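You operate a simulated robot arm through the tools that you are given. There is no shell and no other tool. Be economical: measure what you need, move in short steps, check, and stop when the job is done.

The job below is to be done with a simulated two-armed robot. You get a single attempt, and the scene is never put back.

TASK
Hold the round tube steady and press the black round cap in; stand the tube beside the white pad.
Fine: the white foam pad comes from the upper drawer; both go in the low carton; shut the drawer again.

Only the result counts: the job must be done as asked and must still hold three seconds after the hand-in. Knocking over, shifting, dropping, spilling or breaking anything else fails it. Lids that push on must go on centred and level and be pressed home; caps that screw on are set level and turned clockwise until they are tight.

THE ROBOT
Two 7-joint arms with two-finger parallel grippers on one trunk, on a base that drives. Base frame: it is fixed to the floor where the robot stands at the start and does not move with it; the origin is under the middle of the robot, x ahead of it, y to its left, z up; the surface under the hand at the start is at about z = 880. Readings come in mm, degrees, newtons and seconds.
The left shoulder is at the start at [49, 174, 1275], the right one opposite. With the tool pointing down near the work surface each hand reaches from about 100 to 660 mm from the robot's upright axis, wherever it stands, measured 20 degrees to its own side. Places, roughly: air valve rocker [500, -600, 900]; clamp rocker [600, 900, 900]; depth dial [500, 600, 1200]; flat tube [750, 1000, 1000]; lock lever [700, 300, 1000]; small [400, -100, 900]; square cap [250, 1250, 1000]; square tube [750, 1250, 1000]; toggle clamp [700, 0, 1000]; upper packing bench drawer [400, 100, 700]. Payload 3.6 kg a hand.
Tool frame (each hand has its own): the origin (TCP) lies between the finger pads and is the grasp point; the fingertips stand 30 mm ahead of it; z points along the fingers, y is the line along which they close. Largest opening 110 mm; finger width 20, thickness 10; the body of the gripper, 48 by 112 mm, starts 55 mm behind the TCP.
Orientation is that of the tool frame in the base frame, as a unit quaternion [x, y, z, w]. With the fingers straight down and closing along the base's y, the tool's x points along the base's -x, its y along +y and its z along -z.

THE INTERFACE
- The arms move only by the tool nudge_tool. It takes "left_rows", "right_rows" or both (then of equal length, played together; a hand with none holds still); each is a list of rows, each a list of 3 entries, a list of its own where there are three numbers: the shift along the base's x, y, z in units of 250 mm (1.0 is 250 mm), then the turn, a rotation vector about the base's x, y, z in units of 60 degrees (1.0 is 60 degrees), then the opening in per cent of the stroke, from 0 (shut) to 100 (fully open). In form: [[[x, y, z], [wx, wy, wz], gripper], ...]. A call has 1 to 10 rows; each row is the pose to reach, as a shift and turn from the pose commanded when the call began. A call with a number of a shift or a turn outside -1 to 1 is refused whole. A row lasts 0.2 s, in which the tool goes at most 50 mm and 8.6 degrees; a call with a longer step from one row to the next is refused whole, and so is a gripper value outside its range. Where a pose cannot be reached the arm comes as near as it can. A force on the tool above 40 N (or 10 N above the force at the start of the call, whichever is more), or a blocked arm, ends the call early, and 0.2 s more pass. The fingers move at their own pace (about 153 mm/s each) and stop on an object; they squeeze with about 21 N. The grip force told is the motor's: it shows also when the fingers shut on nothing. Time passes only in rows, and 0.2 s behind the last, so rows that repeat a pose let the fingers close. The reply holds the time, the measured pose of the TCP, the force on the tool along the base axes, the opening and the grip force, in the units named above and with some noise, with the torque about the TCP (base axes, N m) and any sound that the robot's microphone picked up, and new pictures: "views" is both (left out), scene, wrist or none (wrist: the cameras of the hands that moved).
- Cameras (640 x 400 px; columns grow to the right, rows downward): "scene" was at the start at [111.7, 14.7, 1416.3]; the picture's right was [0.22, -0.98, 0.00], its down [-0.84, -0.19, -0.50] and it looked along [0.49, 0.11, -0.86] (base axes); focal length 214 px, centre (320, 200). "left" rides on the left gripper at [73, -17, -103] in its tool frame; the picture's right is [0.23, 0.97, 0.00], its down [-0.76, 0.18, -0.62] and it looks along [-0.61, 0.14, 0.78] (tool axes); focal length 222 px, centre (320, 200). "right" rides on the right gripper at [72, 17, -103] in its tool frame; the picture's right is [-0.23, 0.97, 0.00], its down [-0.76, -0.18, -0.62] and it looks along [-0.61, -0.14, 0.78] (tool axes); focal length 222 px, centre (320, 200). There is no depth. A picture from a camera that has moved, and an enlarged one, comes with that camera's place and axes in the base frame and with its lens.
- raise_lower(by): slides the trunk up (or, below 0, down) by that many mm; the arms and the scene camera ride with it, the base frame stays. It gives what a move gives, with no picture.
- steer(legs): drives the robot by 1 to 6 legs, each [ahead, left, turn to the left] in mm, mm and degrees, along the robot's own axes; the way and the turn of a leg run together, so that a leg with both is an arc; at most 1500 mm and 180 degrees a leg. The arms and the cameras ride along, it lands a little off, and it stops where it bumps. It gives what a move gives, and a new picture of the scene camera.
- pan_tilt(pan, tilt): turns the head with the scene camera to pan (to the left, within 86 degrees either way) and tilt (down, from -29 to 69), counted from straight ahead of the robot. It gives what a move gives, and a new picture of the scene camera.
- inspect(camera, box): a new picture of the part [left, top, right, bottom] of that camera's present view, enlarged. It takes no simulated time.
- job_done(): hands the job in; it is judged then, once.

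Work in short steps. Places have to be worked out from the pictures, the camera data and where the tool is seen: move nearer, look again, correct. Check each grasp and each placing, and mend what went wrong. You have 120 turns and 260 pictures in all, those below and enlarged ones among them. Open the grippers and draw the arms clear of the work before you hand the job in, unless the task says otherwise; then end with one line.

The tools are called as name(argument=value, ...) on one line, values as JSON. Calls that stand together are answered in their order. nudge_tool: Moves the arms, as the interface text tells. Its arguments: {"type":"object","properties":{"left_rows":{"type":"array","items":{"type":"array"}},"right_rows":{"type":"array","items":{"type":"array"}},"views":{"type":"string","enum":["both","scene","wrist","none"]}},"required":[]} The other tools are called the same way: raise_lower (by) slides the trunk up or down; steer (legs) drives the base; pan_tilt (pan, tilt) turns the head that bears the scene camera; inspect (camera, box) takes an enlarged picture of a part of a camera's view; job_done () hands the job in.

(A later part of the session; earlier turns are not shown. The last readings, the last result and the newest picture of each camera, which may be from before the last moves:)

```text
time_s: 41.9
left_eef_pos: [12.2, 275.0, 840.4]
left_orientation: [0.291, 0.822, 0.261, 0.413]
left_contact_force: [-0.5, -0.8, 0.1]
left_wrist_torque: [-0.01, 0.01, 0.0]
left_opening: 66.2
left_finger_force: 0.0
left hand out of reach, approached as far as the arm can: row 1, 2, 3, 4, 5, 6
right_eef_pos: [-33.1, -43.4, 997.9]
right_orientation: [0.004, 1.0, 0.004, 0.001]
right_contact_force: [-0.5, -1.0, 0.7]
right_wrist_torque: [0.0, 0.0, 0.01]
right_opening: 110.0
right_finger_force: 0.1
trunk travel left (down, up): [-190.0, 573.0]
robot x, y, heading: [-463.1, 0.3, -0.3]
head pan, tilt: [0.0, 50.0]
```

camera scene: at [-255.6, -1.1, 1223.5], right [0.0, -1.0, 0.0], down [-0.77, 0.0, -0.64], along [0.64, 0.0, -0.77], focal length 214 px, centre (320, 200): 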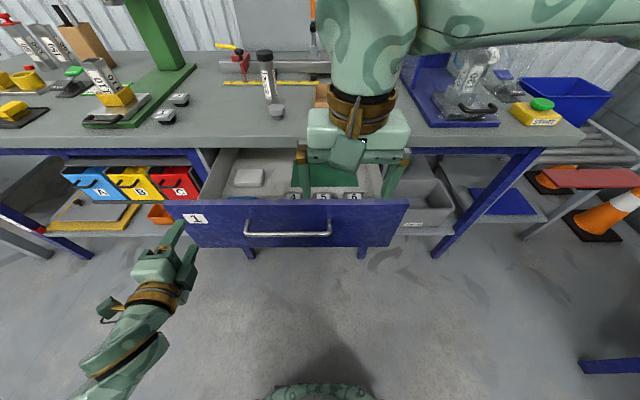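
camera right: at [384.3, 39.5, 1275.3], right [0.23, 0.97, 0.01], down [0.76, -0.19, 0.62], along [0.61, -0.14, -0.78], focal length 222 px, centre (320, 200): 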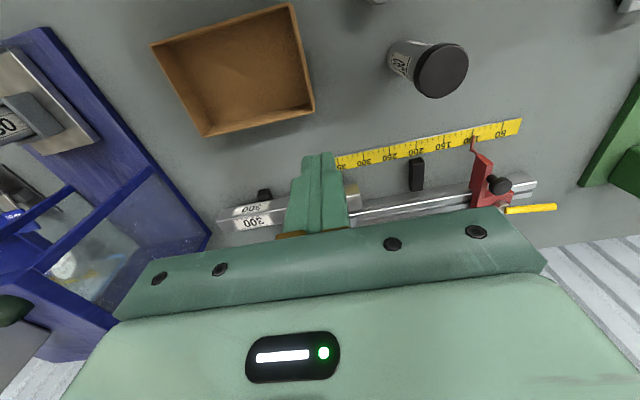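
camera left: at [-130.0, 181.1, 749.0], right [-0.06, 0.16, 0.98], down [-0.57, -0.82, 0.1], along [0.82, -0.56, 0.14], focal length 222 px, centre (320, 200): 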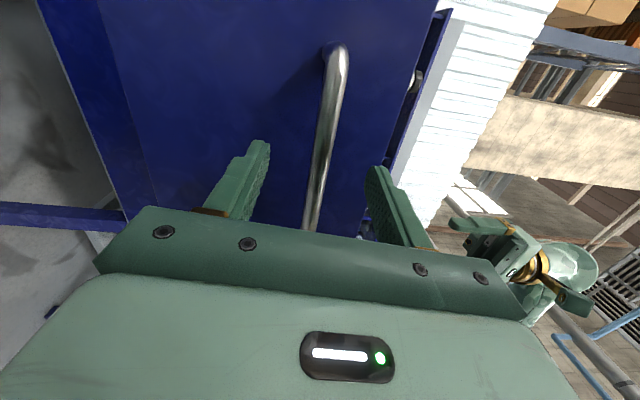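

The hand drifted forward near the drawer face; I raise the trunk 130 mm to clear the drawer front, then finish the turn.

raise_lower(by=130)

nudge_tool(left_rows=[[[0, 0, 0.03], [-0.113, 0.035, 0.061], 80], [[0, 0, 0.06], [-0.227, 0.07, 0.122], 100], [[0, 0, 0.09], [-0.34, 0.106, 0.183], 100], [[0, 0, 0.12], [-0.453, 0.141, 0.243], 100], [[0, 0, 0.16], [-0.567, 0.176, 0.304], 100], [[0, 0, 0.2], [-0.68, 0.211, 0.365], 100]], views="both")

```text
time_s: 43.5
left_eef_pos: [14.8, 276.4, 968.5]
left_orientation: [0.292, 0.822, 0.263, 0.412]
left_contact_force: [0.2, 0.6, -0.7]
left_wrist_torque: [0.0, 0.01, 0.02]
left_opening: 66.1
left_finger_force: 0.1
right_eef_pos: [-33.5, -42.7, 1127.6]
right_orientation: [0.005, 1.0, 0.004, 0.001]
right_contact_force: [0.1, -1.2, -1.2]
right_wrist_torque: [0.03, -0.01, -0.05]
right_opening: 110.3
right_finger_force: 0.1
trunk travel left (down, up): [-320.0, 443.0]
robot x, y, heading: [-463.9, 2.1, -0.3]
head pan, tilt: [0.0, 50.0]
```

```text
time_s: 44.5
left_eef_pos: [12.9, 324.7, 1007.4]
left_orientation: [0.125, 0.905, 0.182, 0.363]
left_contact_force: [0.4, 0.8, 0.3]
left_wrist_torque: [0.03, 0.03, 0.0]
left_opening: 110.1
left_finger_force: 0.0
right_eef_pos: [-34.4, -43.0, 1128.7]
right_orientation: [0.005, 1.0, 0.004, 0.001]
right_contact_force: [0.7, 0.2, -0.5]
right_wrist_torque: [0.02, 0.0, 0.02]
right_opening: 109.9
right_finger_force: 0.0
trunk travel left (down, up): [-320.0, 443.0]
robot x, y, heading: [-463.6, -0.9, -0.1]
head pan, tilt: [0.0, 50.0]
stopped in row 4 (left hand): the arm was blocked; the commanded pose is now the measured one
camera scene: at [-317.5, -0.9, 1357.6], right [-0.01, -1.0, 0.0], down [-0.77, 0.0, -0.64], along [0.64, 0.0, -0.77], focal length 214 px, centre (320, 200)
camera left: at [-113.3, 311.0, 1024.1], right [-0.07, 0.96, 0.27], down [0.11, -0.26, 0.96], along [0.99, 0.1, -0.09], focal length 222 px, centre (320, 200)
```

scene: 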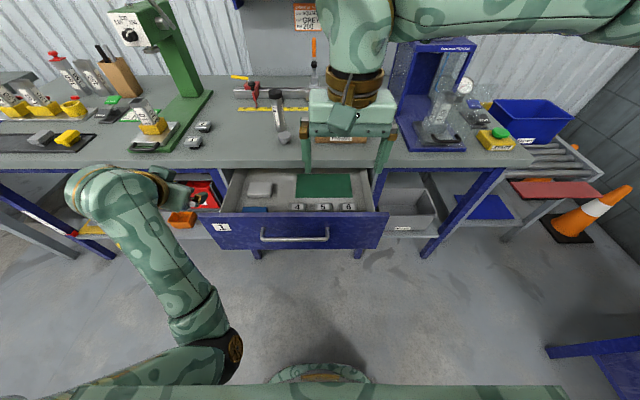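
left: 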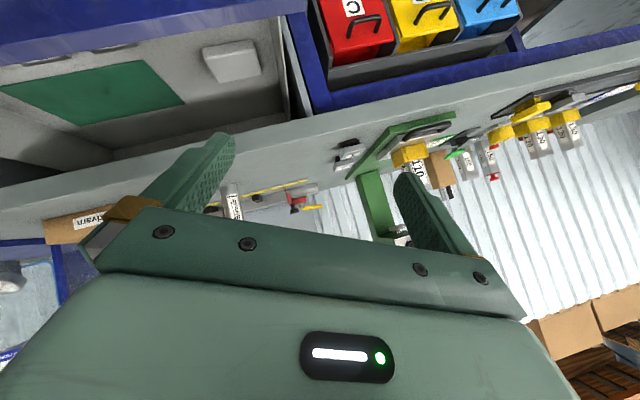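

I finish the remaining 26° turn while moving the hand forward to unfold the arm.

nudge_tool(left_rows=[[[0.08, 0, 0.02], [-0.103, 0.015, 0.027], 100], [[0.16, 0, 0.04], [-0.206, 0.03, 0.053], 100], [[0.24, -0.02, 0.04], [-0.31, 0.046, 0.08], 100], [[0.32, -0.06, 0.04], [-0.413, 0.061, 0.107], 100], [[0.4, -0.12, 0.04], [-0.413, 0.061, 0.107], 100]], views="none")

```text
time_s: 45.6
left_eef_pos: [114.1, 294.3, 1016.6]
left_orientation: [-0.003, 0.939, -0.001, 0.343]
left_contact_force: [1.0, -0.4, 0.1]
left_wrist_torque: [0.0, 0.03, 0.0]
left_opening: 110.1
left_finger_force: 0.0
right_eef_pos: [-33.3, -42.0, 1127.1]
right_orientation: [0.005, 1.0, 0.005, 0.001]
right_contact_force: [0.0, 0.3, 0.6]
right_wrist_torque: [0.01, 0.0, -0.03]
right_opening: 110.2
right_finger_force: 0.1
trunk travel left (down, up): [-320.0, 443.0]
robot x, y, heading: [-466.4, -1.7, -0.4]
head pan, tilt: [0.0, 50.0]
```

Orientation is right. I drive forward 200 mm so the pad comes within reach (hand passes above the bench at z≈1016).

steer(legs=[[200, 0, 0]])

```text
time_s: 47.2
left_eef_pos: [312.9, 296.8, 1016.0]
left_orientation: [-0.004, 0.94, 0.0, 0.342]
left_contact_force: [-0.4, 0.3, -0.4]
left_wrist_torque: [0.02, 0.02, -0.02]
left_opening: 110.2
left_finger_force: 0.0
right_eef_pos: [166.6, -40.6, 1127.3]
right_orientation: [0.003, 1.0, 0.004, 0.001]
right_contact_force: [0.0, 0.1, -0.5]
right_wrist_torque: [0.03, 0.01, 0.01]
right_opening: 109.9
right_finger_force: 0.0
trunk travel left (down, up): [-320.0, 443.0]
robot x, y, heading: [-267.1, 0.2, 0.1]
head pan, tilt: [0.0, 50.0]
camera scene: at [-116.8, -0.9, 1357.5], right [0.0, -1.0, 0.0], down [-0.77, 0.0, -0.64], along [0.64, 0.0, -0.77], focal length 214 px, centre (320, 200)
```

scene: 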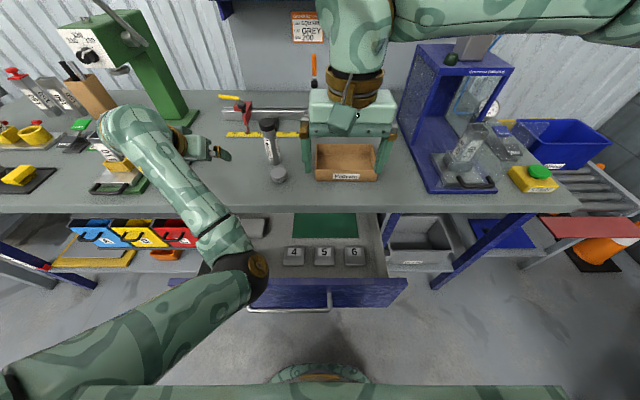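

Next I bring the hand back from over the bench to above the drawer, [143, 240], then down to z≈900, still above the drawer front's height.

nudge_tool(left_rows=[[[-0.17, -0.057, 0], [0, 0, 0], 100], [[-0.34, -0.114, 0], [0, 0, 0], 100], [[-0.51, -0.171, 0], [0, 0, 0], 100], [[-0.68, -0.228, 0], [0, 0, 0], 100], [[-0.68, -0.228, -0.15], [0, 0, 0], 100], [[-0.68, -0.228, -0.3], [0, 0, 0], 100], [[-0.68, -0.228, -0.46], [0, 0, 0], 100]], views="both")

```text
time_s: 48.0
left_eef_pos: [221.1, 272.7, 1105.4]
left_orientation: [-0.012, 0.898, 0.012, 0.44]
left_contact_force: [-0.3, 0.7, -0.1]
left_wrist_torque: [-0.02, 0.0, -0.01]
left_opening: 110.2
left_finger_force: 0.1
right_eef_pos: [164.8, -41.6, 1127.8]
right_orientation: [0.002, 1.0, 0.004, 0.0]
right_contact_force: [0.0, 1.0, -0.1]
right_wrist_torque: [-0.03, -0.03, 0.0]
right_opening: 110.1
right_finger_force: 0.0
trunk travel left (down, up): [-320.0, 443.0]
robot x, y, heading: [-268.9, -0.4, 0.1]
head pan, tilt: [0.0, 50.0]
stopped in row 3 (left hand): the arm was blocked; the commanded pose is now the measured one
camera scene: at [-118.8, -0.8, 1357.8], right [0.0, -1.0, 0.0], down [-0.77, 0.0, -0.64], along [0.64, 0.0, -0.77], focal length 214 px, centre (320, 200)
camera left: at [95.5, 251.5, 1110.2], right [-0.17, 0.97, -0.17], down [-0.03, 0.17, 0.99], along [0.98, 0.17, 0.0], focal length 222 px, centre (320, 200)
```

scene: 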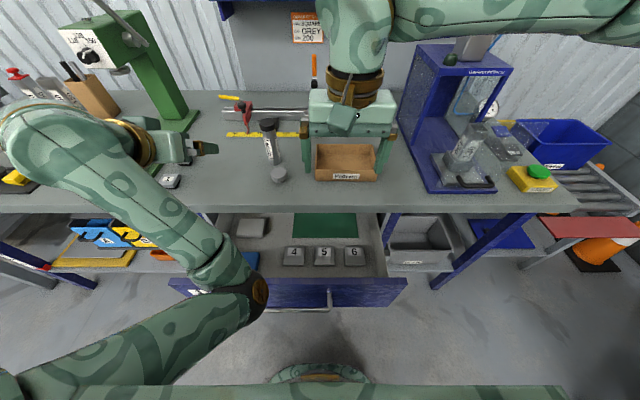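
left: 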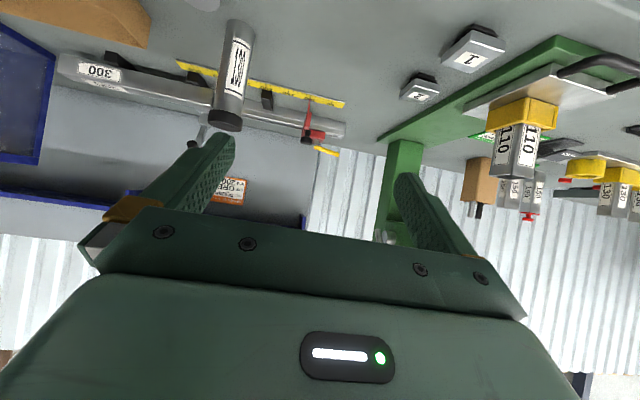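

The left arm's elbow has swung inward and it keeps blocking. I return the left hand toward its initial relative pose (pointing down, up and to the left) to reset it.

nudge_tool(left_rows=[[[0.02, 0.06, 0.06], [0, 0.124, 0], 100], [[0.04, 0.12, 0.12], [0, 0.249, 0], 100], [[0.04, 0.18, 0.18], [0, 0.373, 0], 100], [[0.02, 0.24, 0.24], [0, 0.497, 0], 100], [[0, 0.3, 0.3], [0, 0.621, 0], 100], [[-0.04, 0.35, 0.36], [0, 0.746, 0], 100], [[-0.08, 0.38, 0.42], [0, 0.87, 0], 100]], views="scene")

```text
time_s: 49.6
left_eef_pos: [204.6, 369.9, 1210.7]
left_orientation: [-0.005, 1.0, 0.013, -0.002]
left_contact_force: [0.3, -0.8, 0.1]
left_wrist_torque: [-0.02, 0.0, -0.01]
left_opening: 110.3
left_finger_force: 0.0
left hand out of reach, approached as far as the arm can: row 1, 2, 3, 4, 5, 6, 7
right_eef_pos: [165.3, -40.1, 1128.0]
right_orientation: [0.002, 1.0, 0.005, 0.001]
right_contact_force: [0.7, 0.0, -0.6]
right_wrist_torque: [-0.03, 0.02, -0.01]
right_opening: 110.3
right_finger_force: 0.2
trunk travel left (down, up): [-320.0, 443.0]
robot x, y, heading: [-267.1, -0.2, -0.1]
head pan, tilt: [0.0, 50.0]
camera scene: at [-118.3, -1.1, 1357.7], right [0.0, -1.0, 0.0], down [-0.77, 0.0, -0.64], along [0.64, 0.0, -0.77], focal length 214 px, centre (320, 200)
```

scene: 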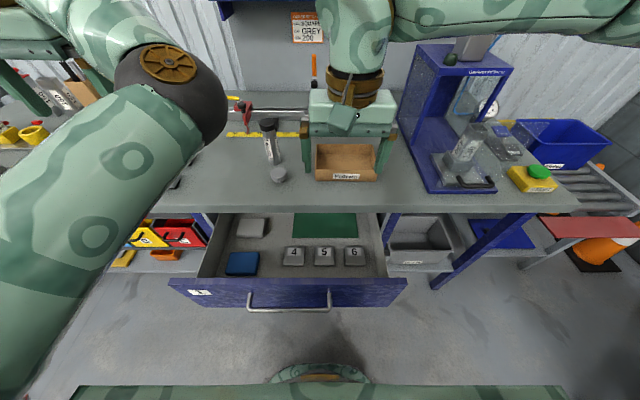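

Left arm is now in a clean elbow-up posture pointing down. I'll use it to pull the drawer further from inside its front panel: first move above [105, 125, 1000].

nudge_tool(left_rows=[[[-0.05, -0.12, -0.08], [0, 0, 0], 100], [[-0.1, -0.25, -0.18], [0, 0, 0], 100], [[-0.15, -0.38, -0.28], [0, 0, 0], 100], [[-0.2, -0.5, -0.38], [0, 0, 0], 100], [[-0.25, -0.62, -0.48], [0, 0, 0], 100], [[-0.3, -0.74, -0.58], [0, 0, 0], 100], [[-0.35, -0.86, -0.68], [0, 0, 0], 100], [[-0.4, -0.98, -0.78], [0, 0, 0], 100]], views="both")

```text
time_s: 51.4
left_eef_pos: [254.5, 281.1, 956.9]
left_orientation: [-0.006, 1.0, 0.013, -0.002]
left_contact_force: [0.3, 0.1, 0.6]
left_wrist_torque: [0.0, 0.02, -0.04]
left_opening: 110.1
left_finger_force: 0.2
left hand out of reach, approached as far as the arm can: row 1, 2, 3, 4, 5, 6, 7, 8
right_eef_pos: [166.4, -41.5, 1126.2]
right_orientation: [0.001, 1.0, 0.004, 0.001]
right_contact_force: [0.1, 0.3, 0.8]
right_wrist_torque: [-0.01, -0.03, -0.02]
right_opening: 110.3
right_finger_force: 0.1
trunk travel left (down, up): [-320.0, 443.0]
robot x, y, heading: [-262.5, -0.1, 0.0]
head pan, tilt: [0.0, 50.0]
camera scene: at [-118.0, -1.1, 1357.7], right [0.0, -1.0, 0.0], down [-0.77, 0.0, -0.64], along [0.64, 0.0, -0.77], focal length 214 px, centre (320, 200)
camera left: at [181.7, 261.2, 1058.8], right [-0.24, 0.97, 0.03], down [0.76, 0.17, 0.63], along [0.6, 0.17, -0.78], focal length 222 px, centre (320, 200)
```

scene: 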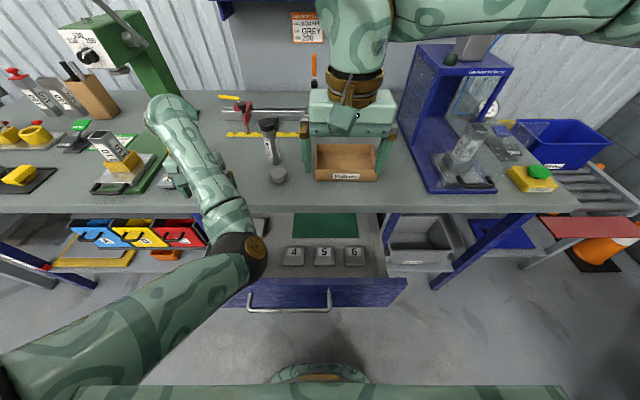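
left: 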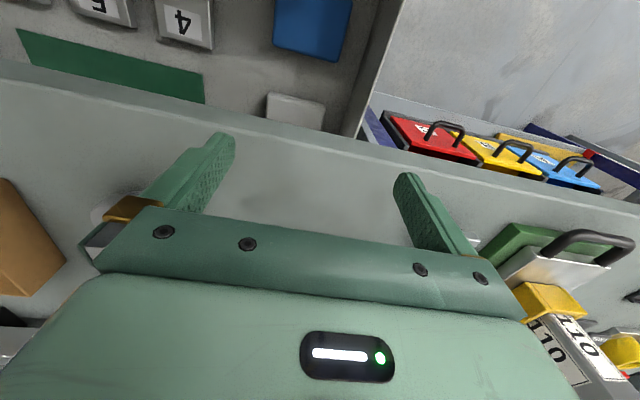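

Left arm folds badly for near targets, so I park it high again and switch to the right arm, which is well postured, for pulling the drawer.

nudge_tool(left_rows=[[[0, 0.06, 0.16], [0, 0, 0], 100], [[-0.02, 0.12, 0.34], [0, 0, 0], 100], [[-0.06, 0.2, 0.52], [0, 0, 0], 100], [[-0.1, 0.28, 0.7], [0, 0, 0], 100], [[-0.14, 0.36, 0.86], [0, 0, 0], 100], [[-0.18, 0.42, 0.98], [0, 0, 0], 100]], views="none")

nudge_tool(right_rows=[[[-0.08, 0.15, -0.05], [0, 0, 0], 100], [[-0.16, 0.3, -0.15], [0, 0, 0], 100], [[-0.24, 0.46, -0.3], [0, 0, 0], 100], [[-0.24, 0.46, -0.46], [0, 0, 0], 100], [[-0.24, 0.46, -0.6], [0, 0, 0], 100]], views="both")

```text
refused: row 3 steps farther than a row can; nothing moved
```

```text
refused: row 3 steps farther than a row can; nothing moved
```

Steps were slightly too large; I resend with smaller ones.

nudge_tool(left_rows=[[[0, 0.06, 0.14], [0, 0, 0], 100], [[-0.02, 0.12, 0.29], [0, 0, 0], 100], [[-0.05, 0.18, 0.44], [0, 0, 0], 100], [[-0.08, 0.24, 0.59], [0, 0, 0], 100], [[-0.11, 0.3, 0.74], [0, 0, 0], 100], [[-0.14, 0.36, 0.89], [0, 0, 0], 100], [[-0.18, 0.42, 0.98], [0, 0, 0], 100]], views="none")

nudge_tool(right_rows=[[[-0.06, 0.12, -0.05], [0, 0, 0], 100], [[-0.12, 0.24, -0.15], [0, 0, 0], 100], [[-0.18, 0.36, -0.25], [0, 0, 0], 100], [[-0.24, 0.46, -0.36], [0, 0, 0], 100], [[-0.24, 0.46, -0.5], [0, 0, 0], 100]], views="both")

```text
time_s: 53.0
left_eef_pos: [207.0, 390.6, 1194.3]
left_orientation: [-0.007, 1.0, 0.012, -0.002]
left_contact_force: [-1.3, -0.8, -0.3]
left_wrist_torque: [-0.06, 0.03, 0.02]
left_opening: 110.1
left_finger_force: 0.1
left hand out of reach, approached as far as the arm can: row 1, 2, 3, 4, 5
right_eef_pos: [165.2, -40.1, 1128.3]
right_orientation: [0.002, 1.0, 0.004, 0.001]
right_contact_force: [-0.7, 0.4, 0.3]
right_wrist_torque: [-0.05, -0.01, 0.0]
right_opening: 110.1
right_finger_force: 0.1
trunk travel left (down, up): [-320.0, 443.0]
robot x, y, heading: [-265.7, -0.5, 0.2]
head pan, tilt: [0.0, 50.0]
```

```text
time_s: 54.2
left_eef_pos: [209.0, 388.6, 1192.6]
left_orientation: [-0.006, 1.0, 0.013, -0.002]
left_contact_force: [0.0, -0.1, 0.1]
left_wrist_torque: [-0.01, 0.0, 0.01]
left_opening: 110.2
left_finger_force: 0.0
right_eef_pos: [101.6, 74.3, 1000.7]
right_orientation: [0.003, 1.0, 0.005, 0.001]
right_contact_force: [-0.3, 0.6, 0.3]
right_wrist_torque: [-0.01, 0.02, -0.05]
right_opening: 110.0
right_finger_force: 0.0
trunk travel left (down, up): [-320.0, 443.0]
robot x, y, heading: [-264.2, 0.8, 0.3]
head pan, tilt: [0.0, 50.0]
camera scene: at [-117.5, -1.2, 1357.6], right [0.0, -1.0, 0.0], down [-0.77, 0.0, -0.64], along [0.64, 0.0, -0.77], focal length 214 px, centre (320, 200)
camera right: at [29.4, 89.3, 1105.0], right [0.23, 0.97, 0.01], down [0.76, -0.19, 0.62], along [0.61, -0.14, -0.78], focal length 222 px, centre (320, 200)
```

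scene: 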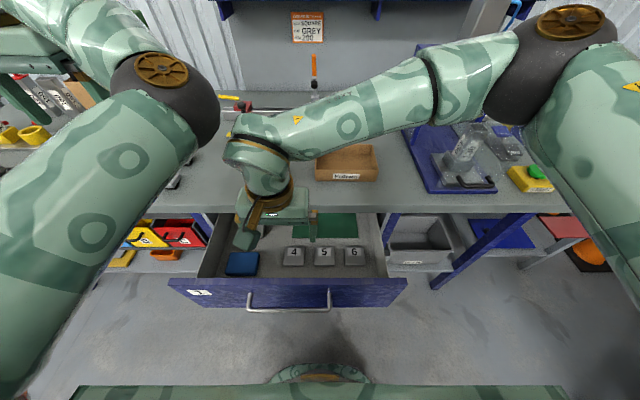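
right: 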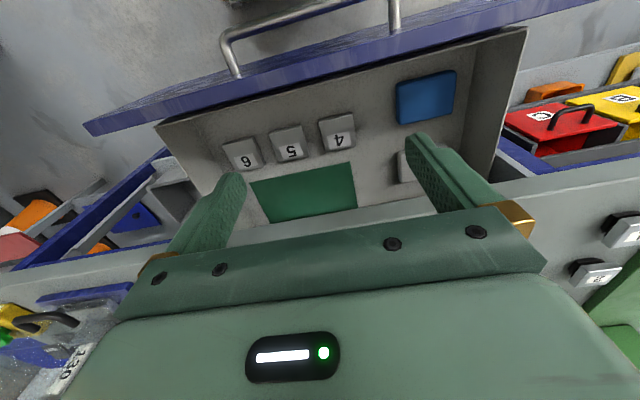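

The inner face of the drawer front is at x≈80. I lower the fingers inside it (tips z≈805) and pull back gently to test whether it opens further.

nudge_tool(right_rows=[[[0.04, 0, -0.16], [0, 0, 0], 100], [[0.04, 0, -0.33], [0, 0, 0], 100], [[0.04, 0, -0.5], [0, 0, 0], 100], [[0.04, 0, -0.66], [0, 0, 0], 100], [[-0.02, 0, -0.66], [0, 0, 0], 100], [[-0.08, 0, -0.66], [0, 0, 0], 100], [[-0.14, 0, -0.66], [0, 0, 0], 100], [[-0.2, 0, -0.66], [0, 0, 0], 100], [[-0.26, 0, -0.66], [0, 0, 0], 100]], views="both")

```text
time_s: 56.2
left_eef_pos: [207.4, 389.2, 1194.7]
left_orientation: [-0.006, 1.0, 0.013, -0.002]
left_contact_force: [0.6, 0.0, -0.6]
left_wrist_torque: [-0.02, -0.03, -0.01]
left_opening: 110.0
left_finger_force: 0.1
right_eef_pos: [37.6, 72.8, 839.5]
right_orientation: [0.002, 1.0, 0.004, 0.001]
right_contact_force: [-0.3, 0.6, 0.1]
right_wrist_torque: [0.01, 0.0, 0.0]
right_opening: 110.0
right_finger_force: 0.0
trunk travel left (down, up): [-320.0, 443.0]
robot x, y, heading: [-264.0, -1.4, -0.1]
head pan, tilt: [0.0, 50.0]
camera scene: at [-118.7, -0.6, 1357.8], right [0.0, -1.0, 0.0], down [-0.77, 0.0, -0.64], along [0.64, 0.0, -0.77], focal length 214 px, centre (320, 200)
camera right: at [-34.6, 88.7, 942.7], right [0.23, 0.97, 0.01], down [0.76, -0.19, 0.62], along [0.61, -0.14, -0.78], focal length 222 px, centre (320, 200)
```

scene: 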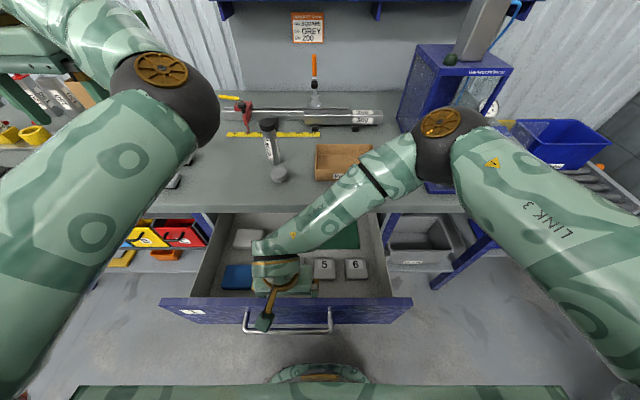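
right: 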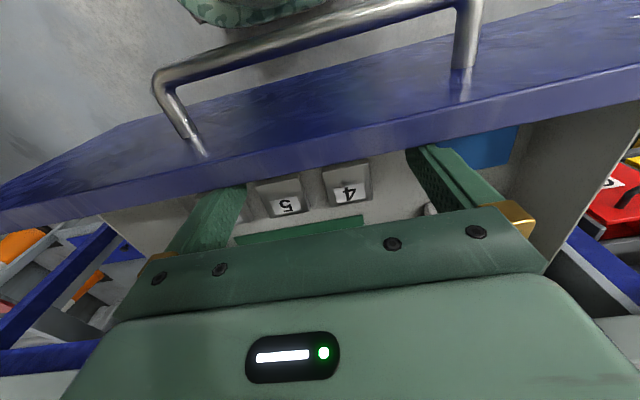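

It slid freely another ~45 mm (no stop reached). I pull 75 mm more.

nudge_tool(right_rows=[[[-0.06, 0, 0], [0, 0, 0], 100], [[-0.12, 0, 0], [0, 0, 0], 100], [[-0.18, 0, 0], [0, 0, 0], 100], [[-0.24, 0, 0], [0, 0, 0], 100], [[-0.3, 0, 0], [0, 0, 0], 100]], views="scene")

```text
time_s: 57.4
left_eef_pos: [208.3, 390.1, 1192.7]
left_orientation: [-0.006, 1.0, 0.013, -0.002]
left_contact_force: [0.5, 0.9, 0.1]
left_wrist_torque: [-0.03, -0.02, -0.03]
left_opening: 110.0
left_finger_force: 0.0
right_eef_pos: [-35.7, 73.2, 838.2]
right_orientation: [0.002, 1.0, 0.004, 0.001]
right_contact_force: [0.5, 0.1, -0.7]
right_wrist_torque: [-0.02, 0.02, 0.0]
right_opening: 110.2
right_finger_force: 0.0
trunk travel left (down, up): [-320.0, 443.0]
robot x, y, heading: [-268.5, 2.8, -0.1]
head pan, tilt: [0.0, 50.0]
camera scene: at [-118.4, -0.5, 1357.7], right [0.0, -1.0, 0.0], down [-0.77, 0.0, -0.64], along [0.64, 0.0, -0.77], focal length 214 px, centre (320, 200)
```

scene: 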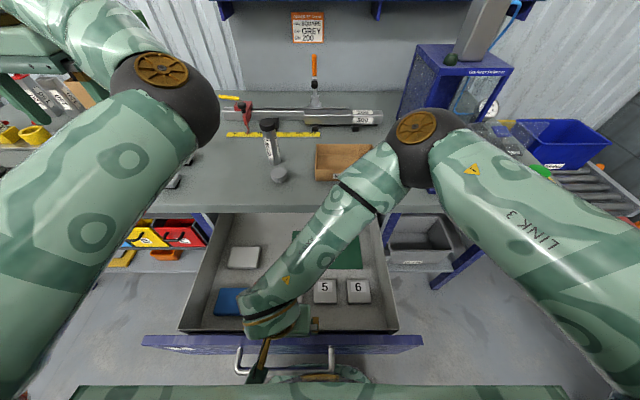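

The drawer is now out far enough: pad at about [181, 244, 710], clear of the bench. I lift the right hand out and turn the robot 20° left so the right arm reaches it comfortably.

nudge_tool(right_rows=[[[0.06, 0, 0], [0, 0, 0], 100], [[0.06, 0, 0.2], [0, 0, 0], 100], [[0.1, 0, 0.4], [0, 0, 0], 100], [[0.2, 0, 0.55], [0, 0, 0], 100], [[0.3, 0, 0.7], [0, 0, 0], 100]], views="none")

steer(legs=[[0, 0, 20]])

```text
refused: row 3 steps farther than a row can; nothing moved
```

```text
time_s: 58.9
left_eef_pos: [45.7, 527.6, 1192.3]
left_orientation: [-0.18, 0.984, 0.013, -0.004]
left_contact_force: [-0.3, 0.0, 0.2]
left_wrist_torque: [0.04, -0.02, 0.0]
left_opening: 109.9
left_finger_force: 0.0
right_eef_pos: [-74.1, 148.4, 838.4]
right_orientation: [-0.171, 0.985, 0.005, 0.0]
right_contact_force: [3.5, 0.5, 0.3]
right_wrist_torque: [0.04, -0.06, -0.12]
right_opening: 108.9
right_finger_force: 0.1
trunk travel left (down, up): [-320.0, 443.0]
robot x, y, heading: [-267.5, -0.4, 19.8]
head pan, tilt: [0.0, 50.0]
camera scene: at [-126.9, 49.9, 1357.6], right [0.34, -0.94, 0.0], down [-0.72, -0.26, -0.64], along [0.6, 0.22, -0.77], focal length 214 px, centre (320, 200)
```

scene: 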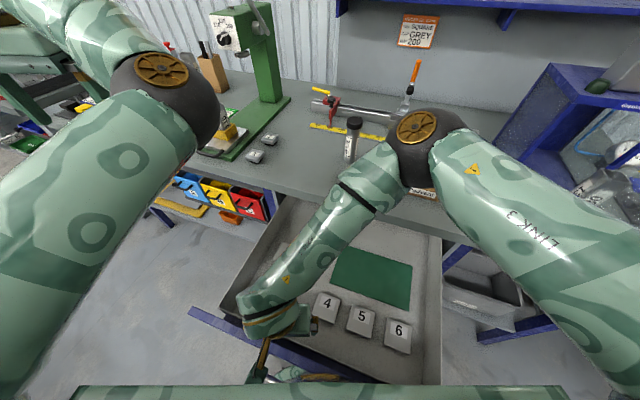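

The turn ran with the hand still in the drawer; it only drew the panel a bit further. I now lift the hand out straight up.

nudge_tool(right_rows=[[[0.05, 0, 0], [0, 0, 0], 100], [[0.06, 0, 0.15], [0, 0, 0], 100], [[0.06, 0, 0.32], [0, 0, 0], 100], [[0.06, 0, 0.5], [0, 0, 0], 100], [[0.15, 0, 0.66], [0, 0, 0], 100]], views="both")

```text
time_s: 59.5
left_eef_pos: [45.5, 527.6, 1193.9]
left_orientation: [-0.179, 0.984, 0.013, -0.004]
left_contact_force: [-0.3, 0.8, 0.8]
left_wrist_torque: [0.01, 0.02, 0.0]
left_opening: 110.0
left_finger_force: 0.0
right_eef_pos: [-53.4, 150.0, 871.4]
right_orientation: [-0.164, 0.986, 0.002, 0.006]
right_contact_force: [0.5, 1.0, -1.4]
right_wrist_torque: [-0.12, -0.11, -0.14]
right_opening: 110.1
right_finger_force: 0.0
trunk travel left (down, up): [-320.0, 443.0]
robot x, y, heading: [-264.8, -1.0, 19.9]
head pan, tilt: [0.0, 50.0]
stopped in row 3 (right hand): the force on the tool passed its limit at 64 N (the readings are from after the stop); the commanded pose is now the measured one
camera scene: at [-127.3, 49.9, 1357.7], right [0.34, -0.94, 0.0], down [-0.72, -0.26, -0.64], along [0.6, 0.22, -0.77], focal length 214 px, centre (320, 200)
camera right: at [-129.2, 140.8, 973.9], right [-0.1, 0.99, 0.01], down [0.77, 0.07, 0.63], along [0.63, 0.07, -0.77], focal length 222 px, centre (320, 200)
```

scene: 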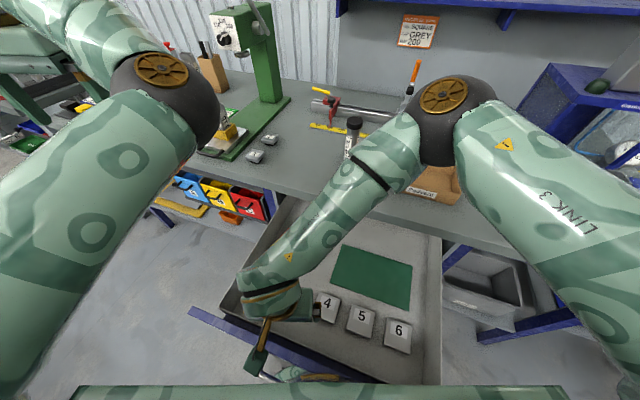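
right: 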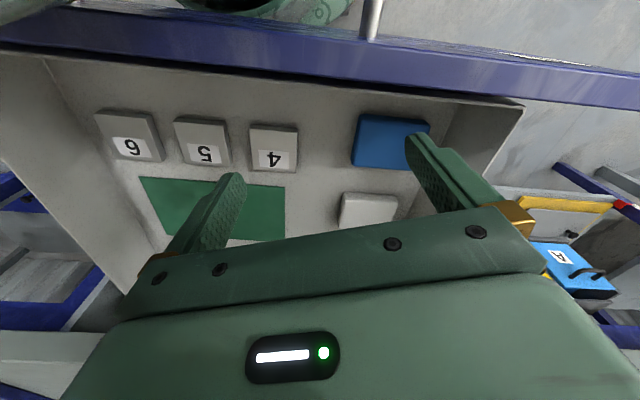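

Lifting hit something (likely the wrist housing against the robot's own body). I move the hand forward, away from the torso, then up.

nudge_tool(right_rows=[[[0.1, 0.02, 0], [0, 0, 0], 100], [[0.2, 0.05, 0.02], [0, 0, 0], 100], [[0.32, 0.08, 0.06], [0, 0, 0], 100], [[0.44, 0.11, 0.14], [0, 0, 0], 100], [[0.54, 0.14, 0.26], [0, 0, 0], 100]], views="both")

```text
time_s: 60.8
left_eef_pos: [45.2, 527.7, 1193.4]
left_orientation: [-0.18, 0.984, 0.012, -0.004]
left_contact_force: [-0.8, 0.6, 0.7]
left_wrist_torque: [-0.04, 0.01, 0.01]
left_opening: 109.8
left_finger_force: 0.1
right_eef_pos: [81.2, 184.2, 935.2]
right_orientation: [-0.164, 0.986, 0.003, 0.007]
right_contact_force: [-1.0, -0.6, 0.3]
right_wrist_torque: [0.03, 0.05, 0.02]
right_opening: 109.8
right_finger_force: 0.0
trunk travel left (down, up): [-320.0, 443.0]
robot x, y, heading: [-266.1, 2.1, 19.9]
head pan, tilt: [0.0, 50.0]
camera scene: at [-127.0, 49.7, 1357.7], right [0.34, -0.94, 0.0], down [-0.72, -0.26, -0.64], along [0.6, 0.22, -0.77], focal length 214 px, centre (320, 200)
camera right: at [5.0, 174.2, 1039.5], right [-0.1, 0.99, 0.01], down [0.77, 0.07, 0.63], along [0.63, 0.07, -0.77], focal length 222 px, centre (320, 200)
```

scene: 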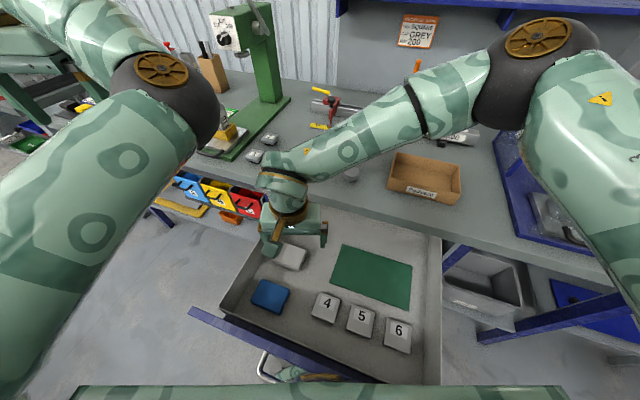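
right: 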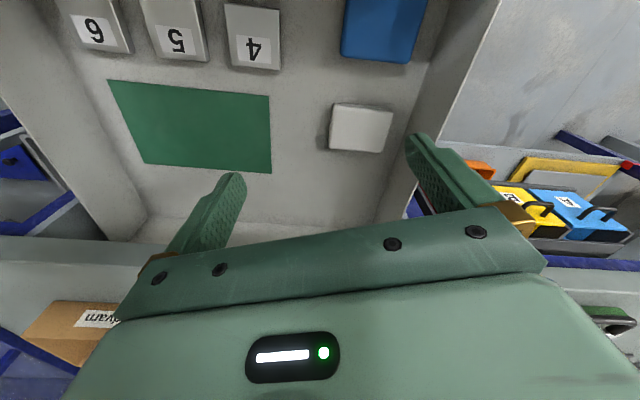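

Pad is now at about [128, 252, 710], aligned with the base axes, ~95 mm in y. I move the right hand above it and turn it −19° so the fingers close along y.

nudge_tool(right_rows=[[[0.05, 0.07, 0], [0, 0, -0.08], 100], [[0.1, 0.14, 0], [0, 0, -0.16], 100], [[0.15, 0.21, -0.05], [0, 0, -0.24], 100], [[0.188, 0.272, -0.15], [0, 0, -0.317], 100], [[0.188, 0.272, -0.3], [0, 0, -0.317], 100]], views="both")

inspect(camera="right", box=[200, 60, 460, 220])

```text
time_s: 62.0
left_eef_pos: [47.0, 528.3, 1193.8]
left_orientation: [-0.18, 0.984, 0.013, -0.005]
left_contact_force: [0.2, -0.2, 0.4]
left_wrist_torque: [0.01, 0.01, 0.02]
left_opening: 109.7
left_finger_force: 0.1
right_eef_pos: [130.6, 255.6, 860.8]
right_orientation: [0.001, 1.0, 0.002, 0.007]
right_contact_force: [-0.1, -0.2, -0.1]
right_wrist_torque: [-0.04, -0.01, 0.02]
right_opening: 110.0
right_finger_force: 0.1
trunk travel left (down, up): [-320.0, 443.0]
robot x, y, heading: [-265.0, 2.2, 20.0]
head pan, tilt: [0.0, 50.0]
camera scene: at [-126.6, 50.0, 1357.6], right [0.34, -0.94, 0.0], down [-0.72, -0.26, -0.64], along [0.6, 0.22, -0.77], focal length 214 px, centre (320, 200)
camera right: at [56.0, 271.1, 963.4], right [0.23, 0.97, 0.01], down [0.75, -0.18, 0.63], along [0.62, -0.14, -0.77], focal length 222 px, centre (320, 200)
```

scene: 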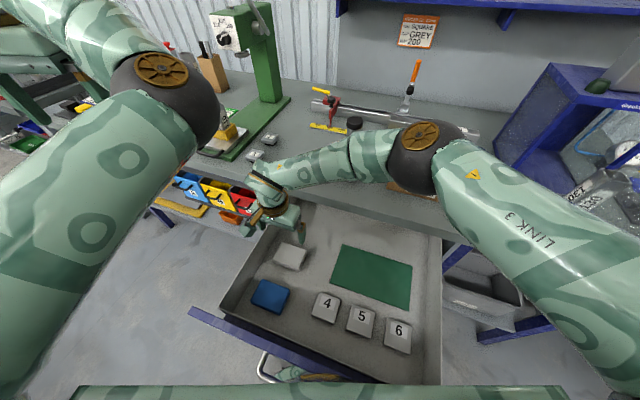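
right: 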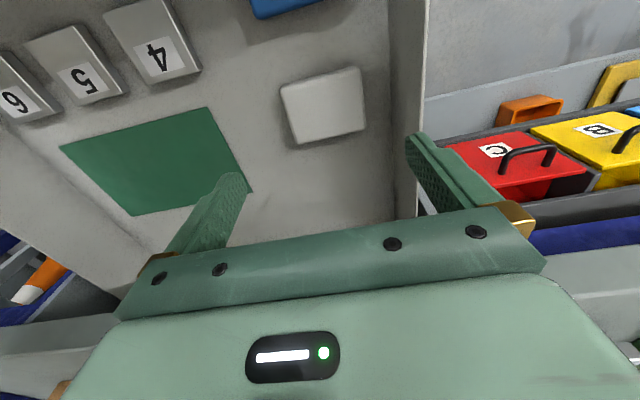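

```text
2.46 times, centred on (330, 140) of right
camera zoom: at [56.0, 271.1, 963.4], right [0.23, 0.97, 0.01], down [0.75, -0.18, 0.63], along [0.62, -0.14, -0.77], focal length 547 px, centre (295, 348)
```

zoom: 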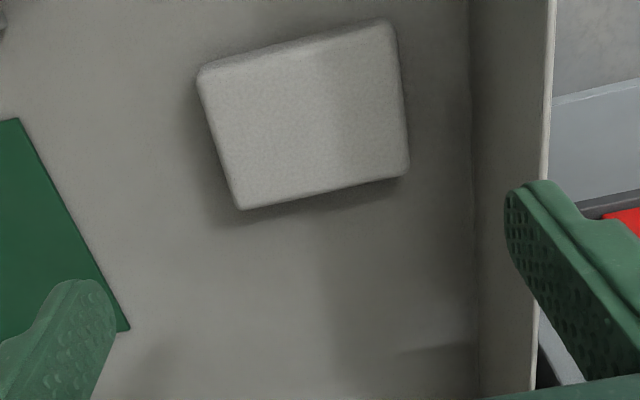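

Pad corners give centre ≈ [137, 261], size ≈ 60 × 80 mm; side wall of drawer at y≈336. I descend with fingers at ~101 mm opening to just above the drawer floor.

nudge_tool(right_rows=[[[0.024, 0.02, -0.12], [0, 0, 0], 92], [[0.024, 0.02, -0.26], [0, 0, 0], 92], [[0.024, 0.02, -0.4], [0, 0, 0], 92], [[0.024, 0.02, -0.48], [0, 0, 0], 92], [[0.024, 0.02, -0.52], [0, 0, 0], 92]], views="wrist")

```text
time_s: 63.1
left_eef_pos: [46.4, 528.1, 1193.7]
left_orientation: [-0.18, 0.984, 0.013, -0.004]
left_contact_force: [0.2, -0.3, -0.1]
left_wrist_torque: [0.0, 0.0, -0.01]
left_opening: 109.8
left_finger_force: 0.1
right_eef_pos: [132.4, 263.9, 738.5]
right_orientation: [-0.005, 1.0, 0.008, 0.007]
right_contact_force: [0.1, 0.0, 0.1]
right_wrist_torque: [0.01, 0.01, -0.03]
right_opening: 101.1
right_finger_force: 0.0
right hand out of reach, approached as far as the arm can: row 5
trunk travel left (down, up): [-320.0, 443.0]
robot x, y, heading: [-263.4, -0.6, 20.0]
head pan, tilt: [0.0, 50.0]
camera right: at [58.5, 277.8, 841.5], right [0.22, 0.98, 0.02], down [0.75, -0.18, 0.63], along [0.62, -0.12, -0.77], focal length 222 px, centre (320, 200)
```

right: 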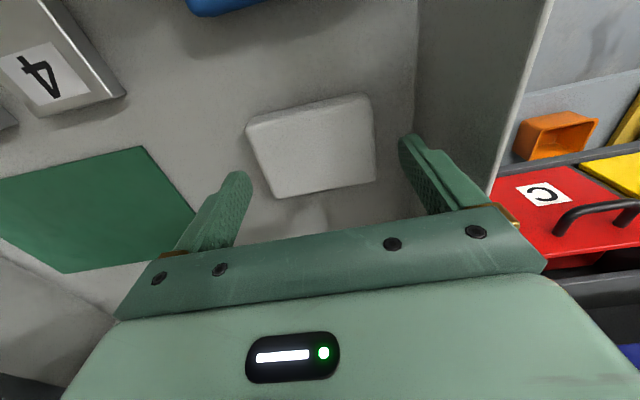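

Estimates of the pad's height disagree between views; I take an enlarged look before closing in.

inspect(camera="right", box=[220, 70, 440, 210])

inspect(camera="scene", box=[200, 170, 400, 300])

```text
2.86 times, centred on (330, 140) of right
camera zoom: at [58.5, 277.8, 841.5], right [0.22, 0.98, 0.02], down [0.75, -0.18, 0.63], along [0.62, -0.12, -0.77], focal length 635 px, centre (291, 371)
```

zoom: 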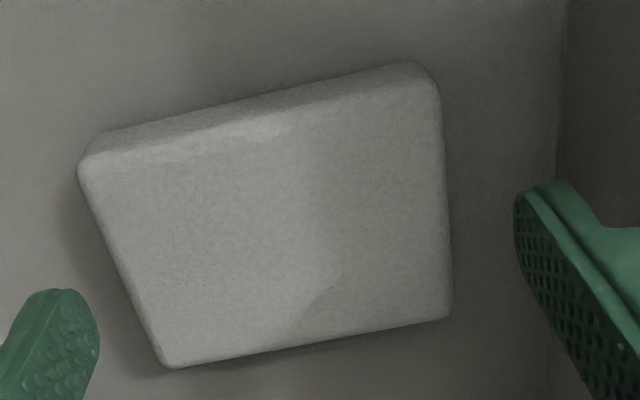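

```text
3.08 times, centred on (300, 235) of scene
camera zoom: at [-127.1, 50.1, 1357.7], right [0.34, -0.94, 0.0], down [-0.72, -0.26, -0.64], along [0.6, 0.22, -0.77], focal length 660 px, centre (382, 92)
```

zoom: 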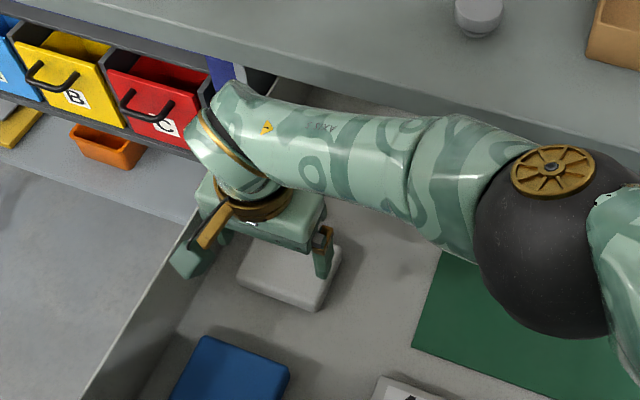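

Better estimate: pad centre ≈ [143, 261], y extent ≈ 215–306, top z somewhere 660–690. I open fully, centre in x/y, then lower with the trunk since the arm is at its limit.

nudge_tool(right_rows=[[[0.04, -0.012, 0.04], [0, 0, 0], 100], [[0.04, -0.012, 0.04], [0, 0, 0], 100]], views="none")

raise_lower(by=-40)

inspect(camera="right", box=[200, 70, 440, 220])

```text
time_s: 63.8
left_eef_pos: [45.5, 528.6, 1195.2]
left_orientation: [-0.179, 0.984, 0.012, -0.003]
left_contact_force: [0.1, 0.1, 0.5]
left_wrist_torque: [-0.02, -0.01, 0.02]
left_opening: 110.1
left_finger_force: 0.0
right_eef_pos: [144.4, 254.9, 739.2]
right_orientation: [0.002, 1.0, 0.002, 0.007]
right_contact_force: [-0.7, -0.5, 0.4]
right_wrist_torque: [-0.02, 0.01, 0.01]
right_opening: 110.0
right_finger_force: 0.2
trunk travel left (down, up): [-320.0, 443.0]
robot x, y, heading: [-263.4, 3.2, 20.0]
head pan, tilt: [0.0, 50.0]
```

```text
time_s: 64.6
left_eef_pos: [45.0, 528.0, 1154.6]
left_orientation: [-0.179, 0.984, 0.012, -0.004]
left_contact_force: [-0.2, -0.2, 0.7]
left_wrist_torque: [0.02, 0.02, 0.0]
left_opening: 109.9
left_finger_force: 0.0
right_eef_pos: [143.9, 254.7, 700.8]
right_orientation: [0.002, 1.0, 0.002, 0.008]
right_contact_force: [-0.4, -0.1, 0.4]
right_wrist_torque: [0.02, 0.0, 0.01]
right_opening: 110.0
right_finger_force: 0.1
trunk travel left (down, up): [-280.0, 483.0]
robot x, y, heading: [-265.0, -0.7, 19.9]
head pan, tilt: [0.0, 50.0]
```

```text
2.67 times, centred on (320, 145) of right
camera zoom: at [70.3, 270.6, 804.3], right [0.23, 0.97, 0.01], down [0.75, -0.18, 0.63], along [0.62, -0.14, -0.77], focal length 592 px, centre (320, 347)
```

zoom: 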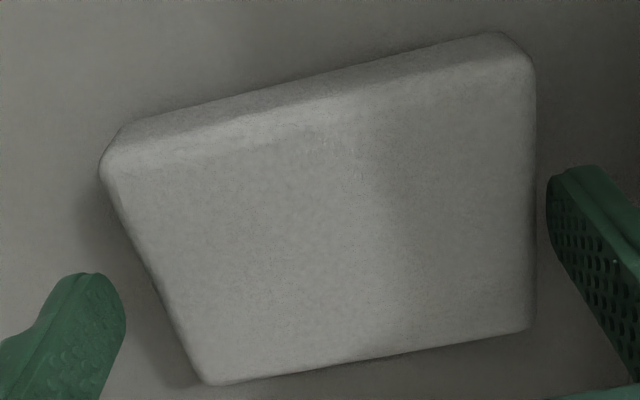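

Pad centre is ≈ [144, 259.5], top z≈679, width ≈ 91. I shift +5 mm in y, lower 12 mm with the trunk and then close.

nudge_tool(right_rows=[[[0, 0.019, 0], [0, 0, 0], 100], [[0, 0.019, 0], [0, 0, 0], 100]], views="none")

raise_lower(by=-12)

inspect(camera="right", box=[200, 70, 440, 220])

```text
time_s: 65.2
left_eef_pos: [45.6, 527.5, 1154.0]
left_orientation: [-0.179, 0.984, 0.011, -0.004]
left_contact_force: [-0.6, -0.8, -0.1]
left_wrist_torque: [-0.02, -0.01, -0.02]
left_opening: 109.9
left_finger_force: 0.0
right_eef_pos: [144.5, 259.8, 700.9]
right_orientation: [0.002, 1.0, 0.002, 0.007]
right_contact_force: [-0.9, 0.0, -0.6]
right_wrist_torque: [-0.02, -0.03, 0.02]
right_opening: 109.9
right_finger_force: 0.0
trunk travel left (down, up): [-280.0, 483.0]
robot x, y, heading: [-264.2, -0.5, 20.2]
head pan, tilt: [0.0, 50.0]
```

```text
time_s: 65.8
left_eef_pos: [45.4, 526.9, 1141.6]
left_orientation: [-0.18, 0.984, 0.013, -0.004]
left_contact_force: [-0.7, 0.2, 0.4]
left_wrist_torque: [0.0, 0.01, 0.0]
left_opening: 109.9
left_finger_force: 0.1
right_eef_pos: [144.5, 259.0, 688.7]
right_orientation: [0.002, 1.0, 0.001, 0.008]
right_contact_force: [-0.2, -0.3, 0.4]
right_wrist_torque: [-0.01, -0.03, -0.01]
right_opening: 110.0
right_finger_force: 0.0
trunk travel left (down, up): [-268.0, 495.0]
robot x, y, heading: [-265.5, 2.4, 20.1]
head pan, tilt: [0.0, 50.0]
```

```text
2.67 times, centred on (320, 145) of right
camera zoom: at [70.3, 275.4, 792.2], right [0.23, 0.97, 0.01], down [0.75, -0.18, 0.63], along [0.62, -0.14, -0.77], focal length 592 px, centre (320, 347)
```

zoom: 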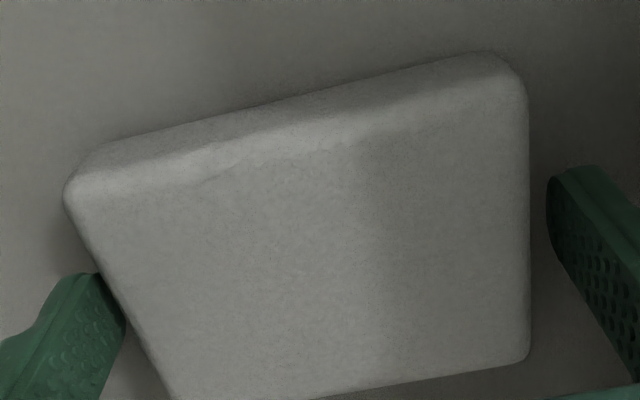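

Fingers straddle the pad with no contact. I close.

nudge_tool(right_rows=[[[0, 0, 0], [0, 0, 0], 85], [[0, 0, 0], [0, 0, 0], 65], [[0, 0, 0], [0, 0, 0], 65]], views="wrist")

```text
time_s: 66.6
left_eef_pos: [46.6, 527.0, 1141.4]
left_orientation: [-0.179, 0.984, 0.013, -0.004]
left_contact_force: [0.6, 1.0, -0.1]
left_wrist_torque: [-0.01, -0.01, 0.05]
left_opening: 109.9
left_finger_force: 0.1
right_eef_pos: [145.2, 259.6, 688.2]
right_orientation: [0.001, 1.0, 0.002, 0.007]
right_contact_force: [-0.1, -0.3, 4.5]
right_wrist_torque: [-0.09, -0.04, -0.03]
right_opening: 98.2
right_finger_force: 20.9
trunk travel left (down, up): [-268.0, 495.0]
robot x, y, heading: [-261.9, -0.6, 20.0]
head pan, tilt: [0.0, 50.0]
camera right: at [70.4, 275.6, 792.2], right [0.23, 0.97, 0.01], down [0.75, -0.18, 0.63], along [0.62, -0.14, -0.77], focal length 222 px, centre (320, 200)
```

right: 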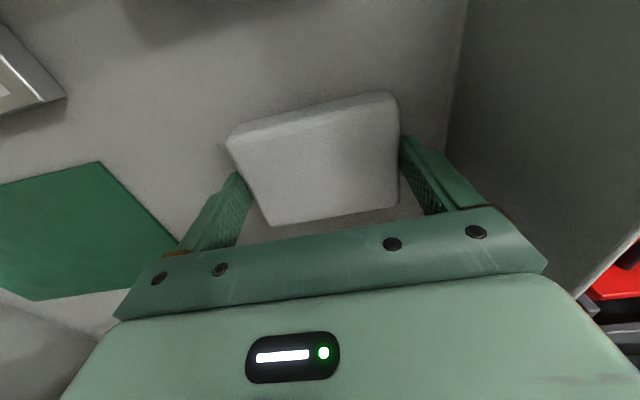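

The pad is gripped (98 mm). I lift with the trunk 150 mm and check.

raise_lower(by=150)

nudge_tool(right_rows=[[[0, 0, 0.15], [0, 0, 0], 65], [[0, 0, 0.3], [0, 0, 0], 65], [[0, 0, 0.45], [0, 0, 0], 65], [[0, 0, 0.6], [0, 0, 0], 65], [[0, 0, 0.75], [0, 0, 0], 65]], views="both")

```text
time_s: 68.3
left_eef_pos: [75.8, 541.0, 1264.5]
left_orientation: [-0.19, 0.979, 0.03, -0.06]
left_contact_force: [0.7, -0.2, -0.2]
left_wrist_torque: [-0.01, 0.07, 0.0]
left_opening: 110.2
left_finger_force: 0.1
right_eef_pos: [222.2, 254.2, 783.9]
right_orientation: [-0.05, 0.997, -0.053, 0.037]
right_contact_force: [-185.7, -85.4, 65.7]
right_wrist_torque: [5.4, -14.52, -4.67]
right_opening: 98.3
right_finger_force: 20.7
trunk travel left (down, up): [-393.0, 370.0]
robot x, y, heading: [-247.9, -49.5, 26.0]
head pan, tilt: [0.0, 50.0]
stopped: the force on the tool passed its limit at 235 N (the readings are from after the stop); the commanded pose is now the measured one
```

```text
time_s: 68.7
left_eef_pos: [-168.9, 416.6, 1346.2]
left_orientation: [-0.262, 0.963, 0.061, 0.009]
left_contact_force: [-5.8, 1.0, -3.9]
left_wrist_torque: [0.0, -0.49, -0.02]
left_opening: 110.0
left_finger_force: 0.0
right_eef_pos: [232.2, 185.3, 876.1]
right_orientation: [-0.021, 0.977, -0.043, 0.207]
right_contact_force: [3.7, 8.2, 6.1]
right_wrist_torque: [-0.51, 0.45, -0.3]
right_opening: 0.0
right_finger_force: 20.9
trunk travel left (down, up): [-393.0, 370.0]
robot x, y, heading: [-213.6, -89.1, 34.9]
head pan, tilt: [0.0, 50.0]
stopped in row 1 (left hand): the arm was blocked; the commanded pose is now the measured one
camera scene: at [-116.2, -25.8, 1434.5], right [0.57, -0.82, 0.0], down [-0.63, -0.44, -0.65], along [0.53, 0.37, -0.76], focal length 214 px, centre (320, 200)
camera right: at [122.7, 204.5, 940.5], right [0.18, 0.98, 0.0], down [0.45, -0.09, 0.89], along [0.88, -0.16, -0.45], focal length 222 px, centre (320, 200)
```

scene: 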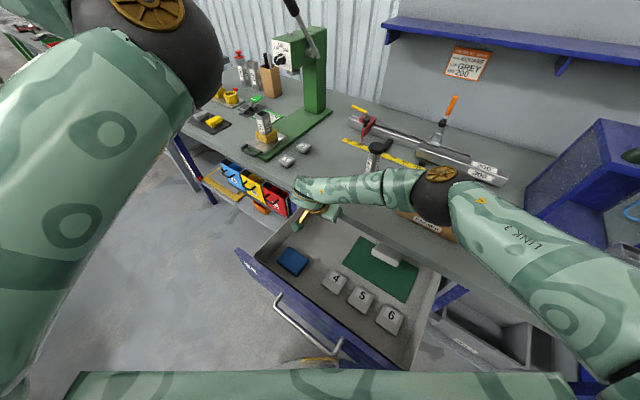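
right: 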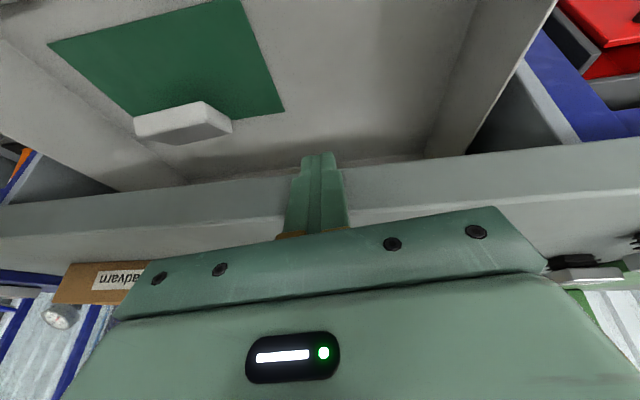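

The trunk lift drove the hand into the bench edge, the pad dropped back into the drawer (onto the green mat) and the base got shoved. I inspect the scene before moving.

inspect(camera="scene", box=[230, 80, 550, 360])

nudge_tool(right_rows=[[[0, 0, 0], [0, 0, 0], 0]], views="none")

```text
1.43 times, centred on (390, 220) of scene
camera zoom: at [-116.2, -25.8, 1434.5], right [0.57, -0.82, 0.0], down [-0.63, -0.44, -0.65], along [0.53, 0.37, -0.76], focal length 306 px, centre (220, 171)
```

zoom: 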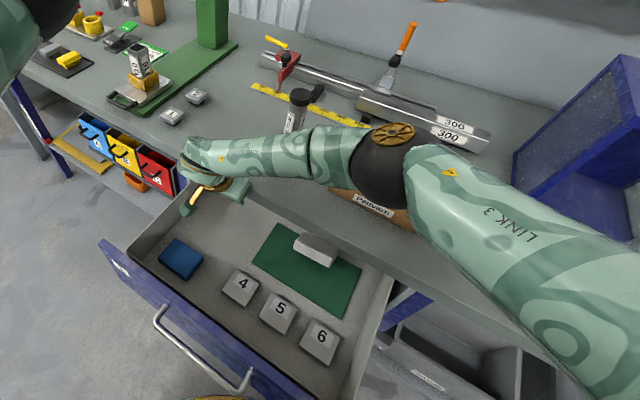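

```text
time_s: 69.2
left_eef_pos: [-170.8, 592.6, 1248.7]
left_orientation: [-0.248, 0.969, -0.011, -0.001]
left_contact_force: [-1.4, 0.6, -3.8]
left_wrist_torque: [-0.05, -0.12, -0.02]
left_opening: 110.0
left_finger_force: 0.0
right_eef_pos: [43.5, 286.8, 822.3]
right_orientation: [-0.156, 0.983, -0.064, 0.077]
right_contact_force: [1.1, 4.3, -0.6]
right_wrist_torque: [-0.38, 0.08, -0.13]
right_opening: 0.0
right_finger_force: 20.7
trunk travel left (down, up): [-393.0, 370.0]
robot x, y, heading: [-259.8, -64.4, 33.0]
head pan, tilt: [0.0, 50.0]
stopped in row 1 (right hand): the arm was blocked; the commanded pose is now the measured one
```

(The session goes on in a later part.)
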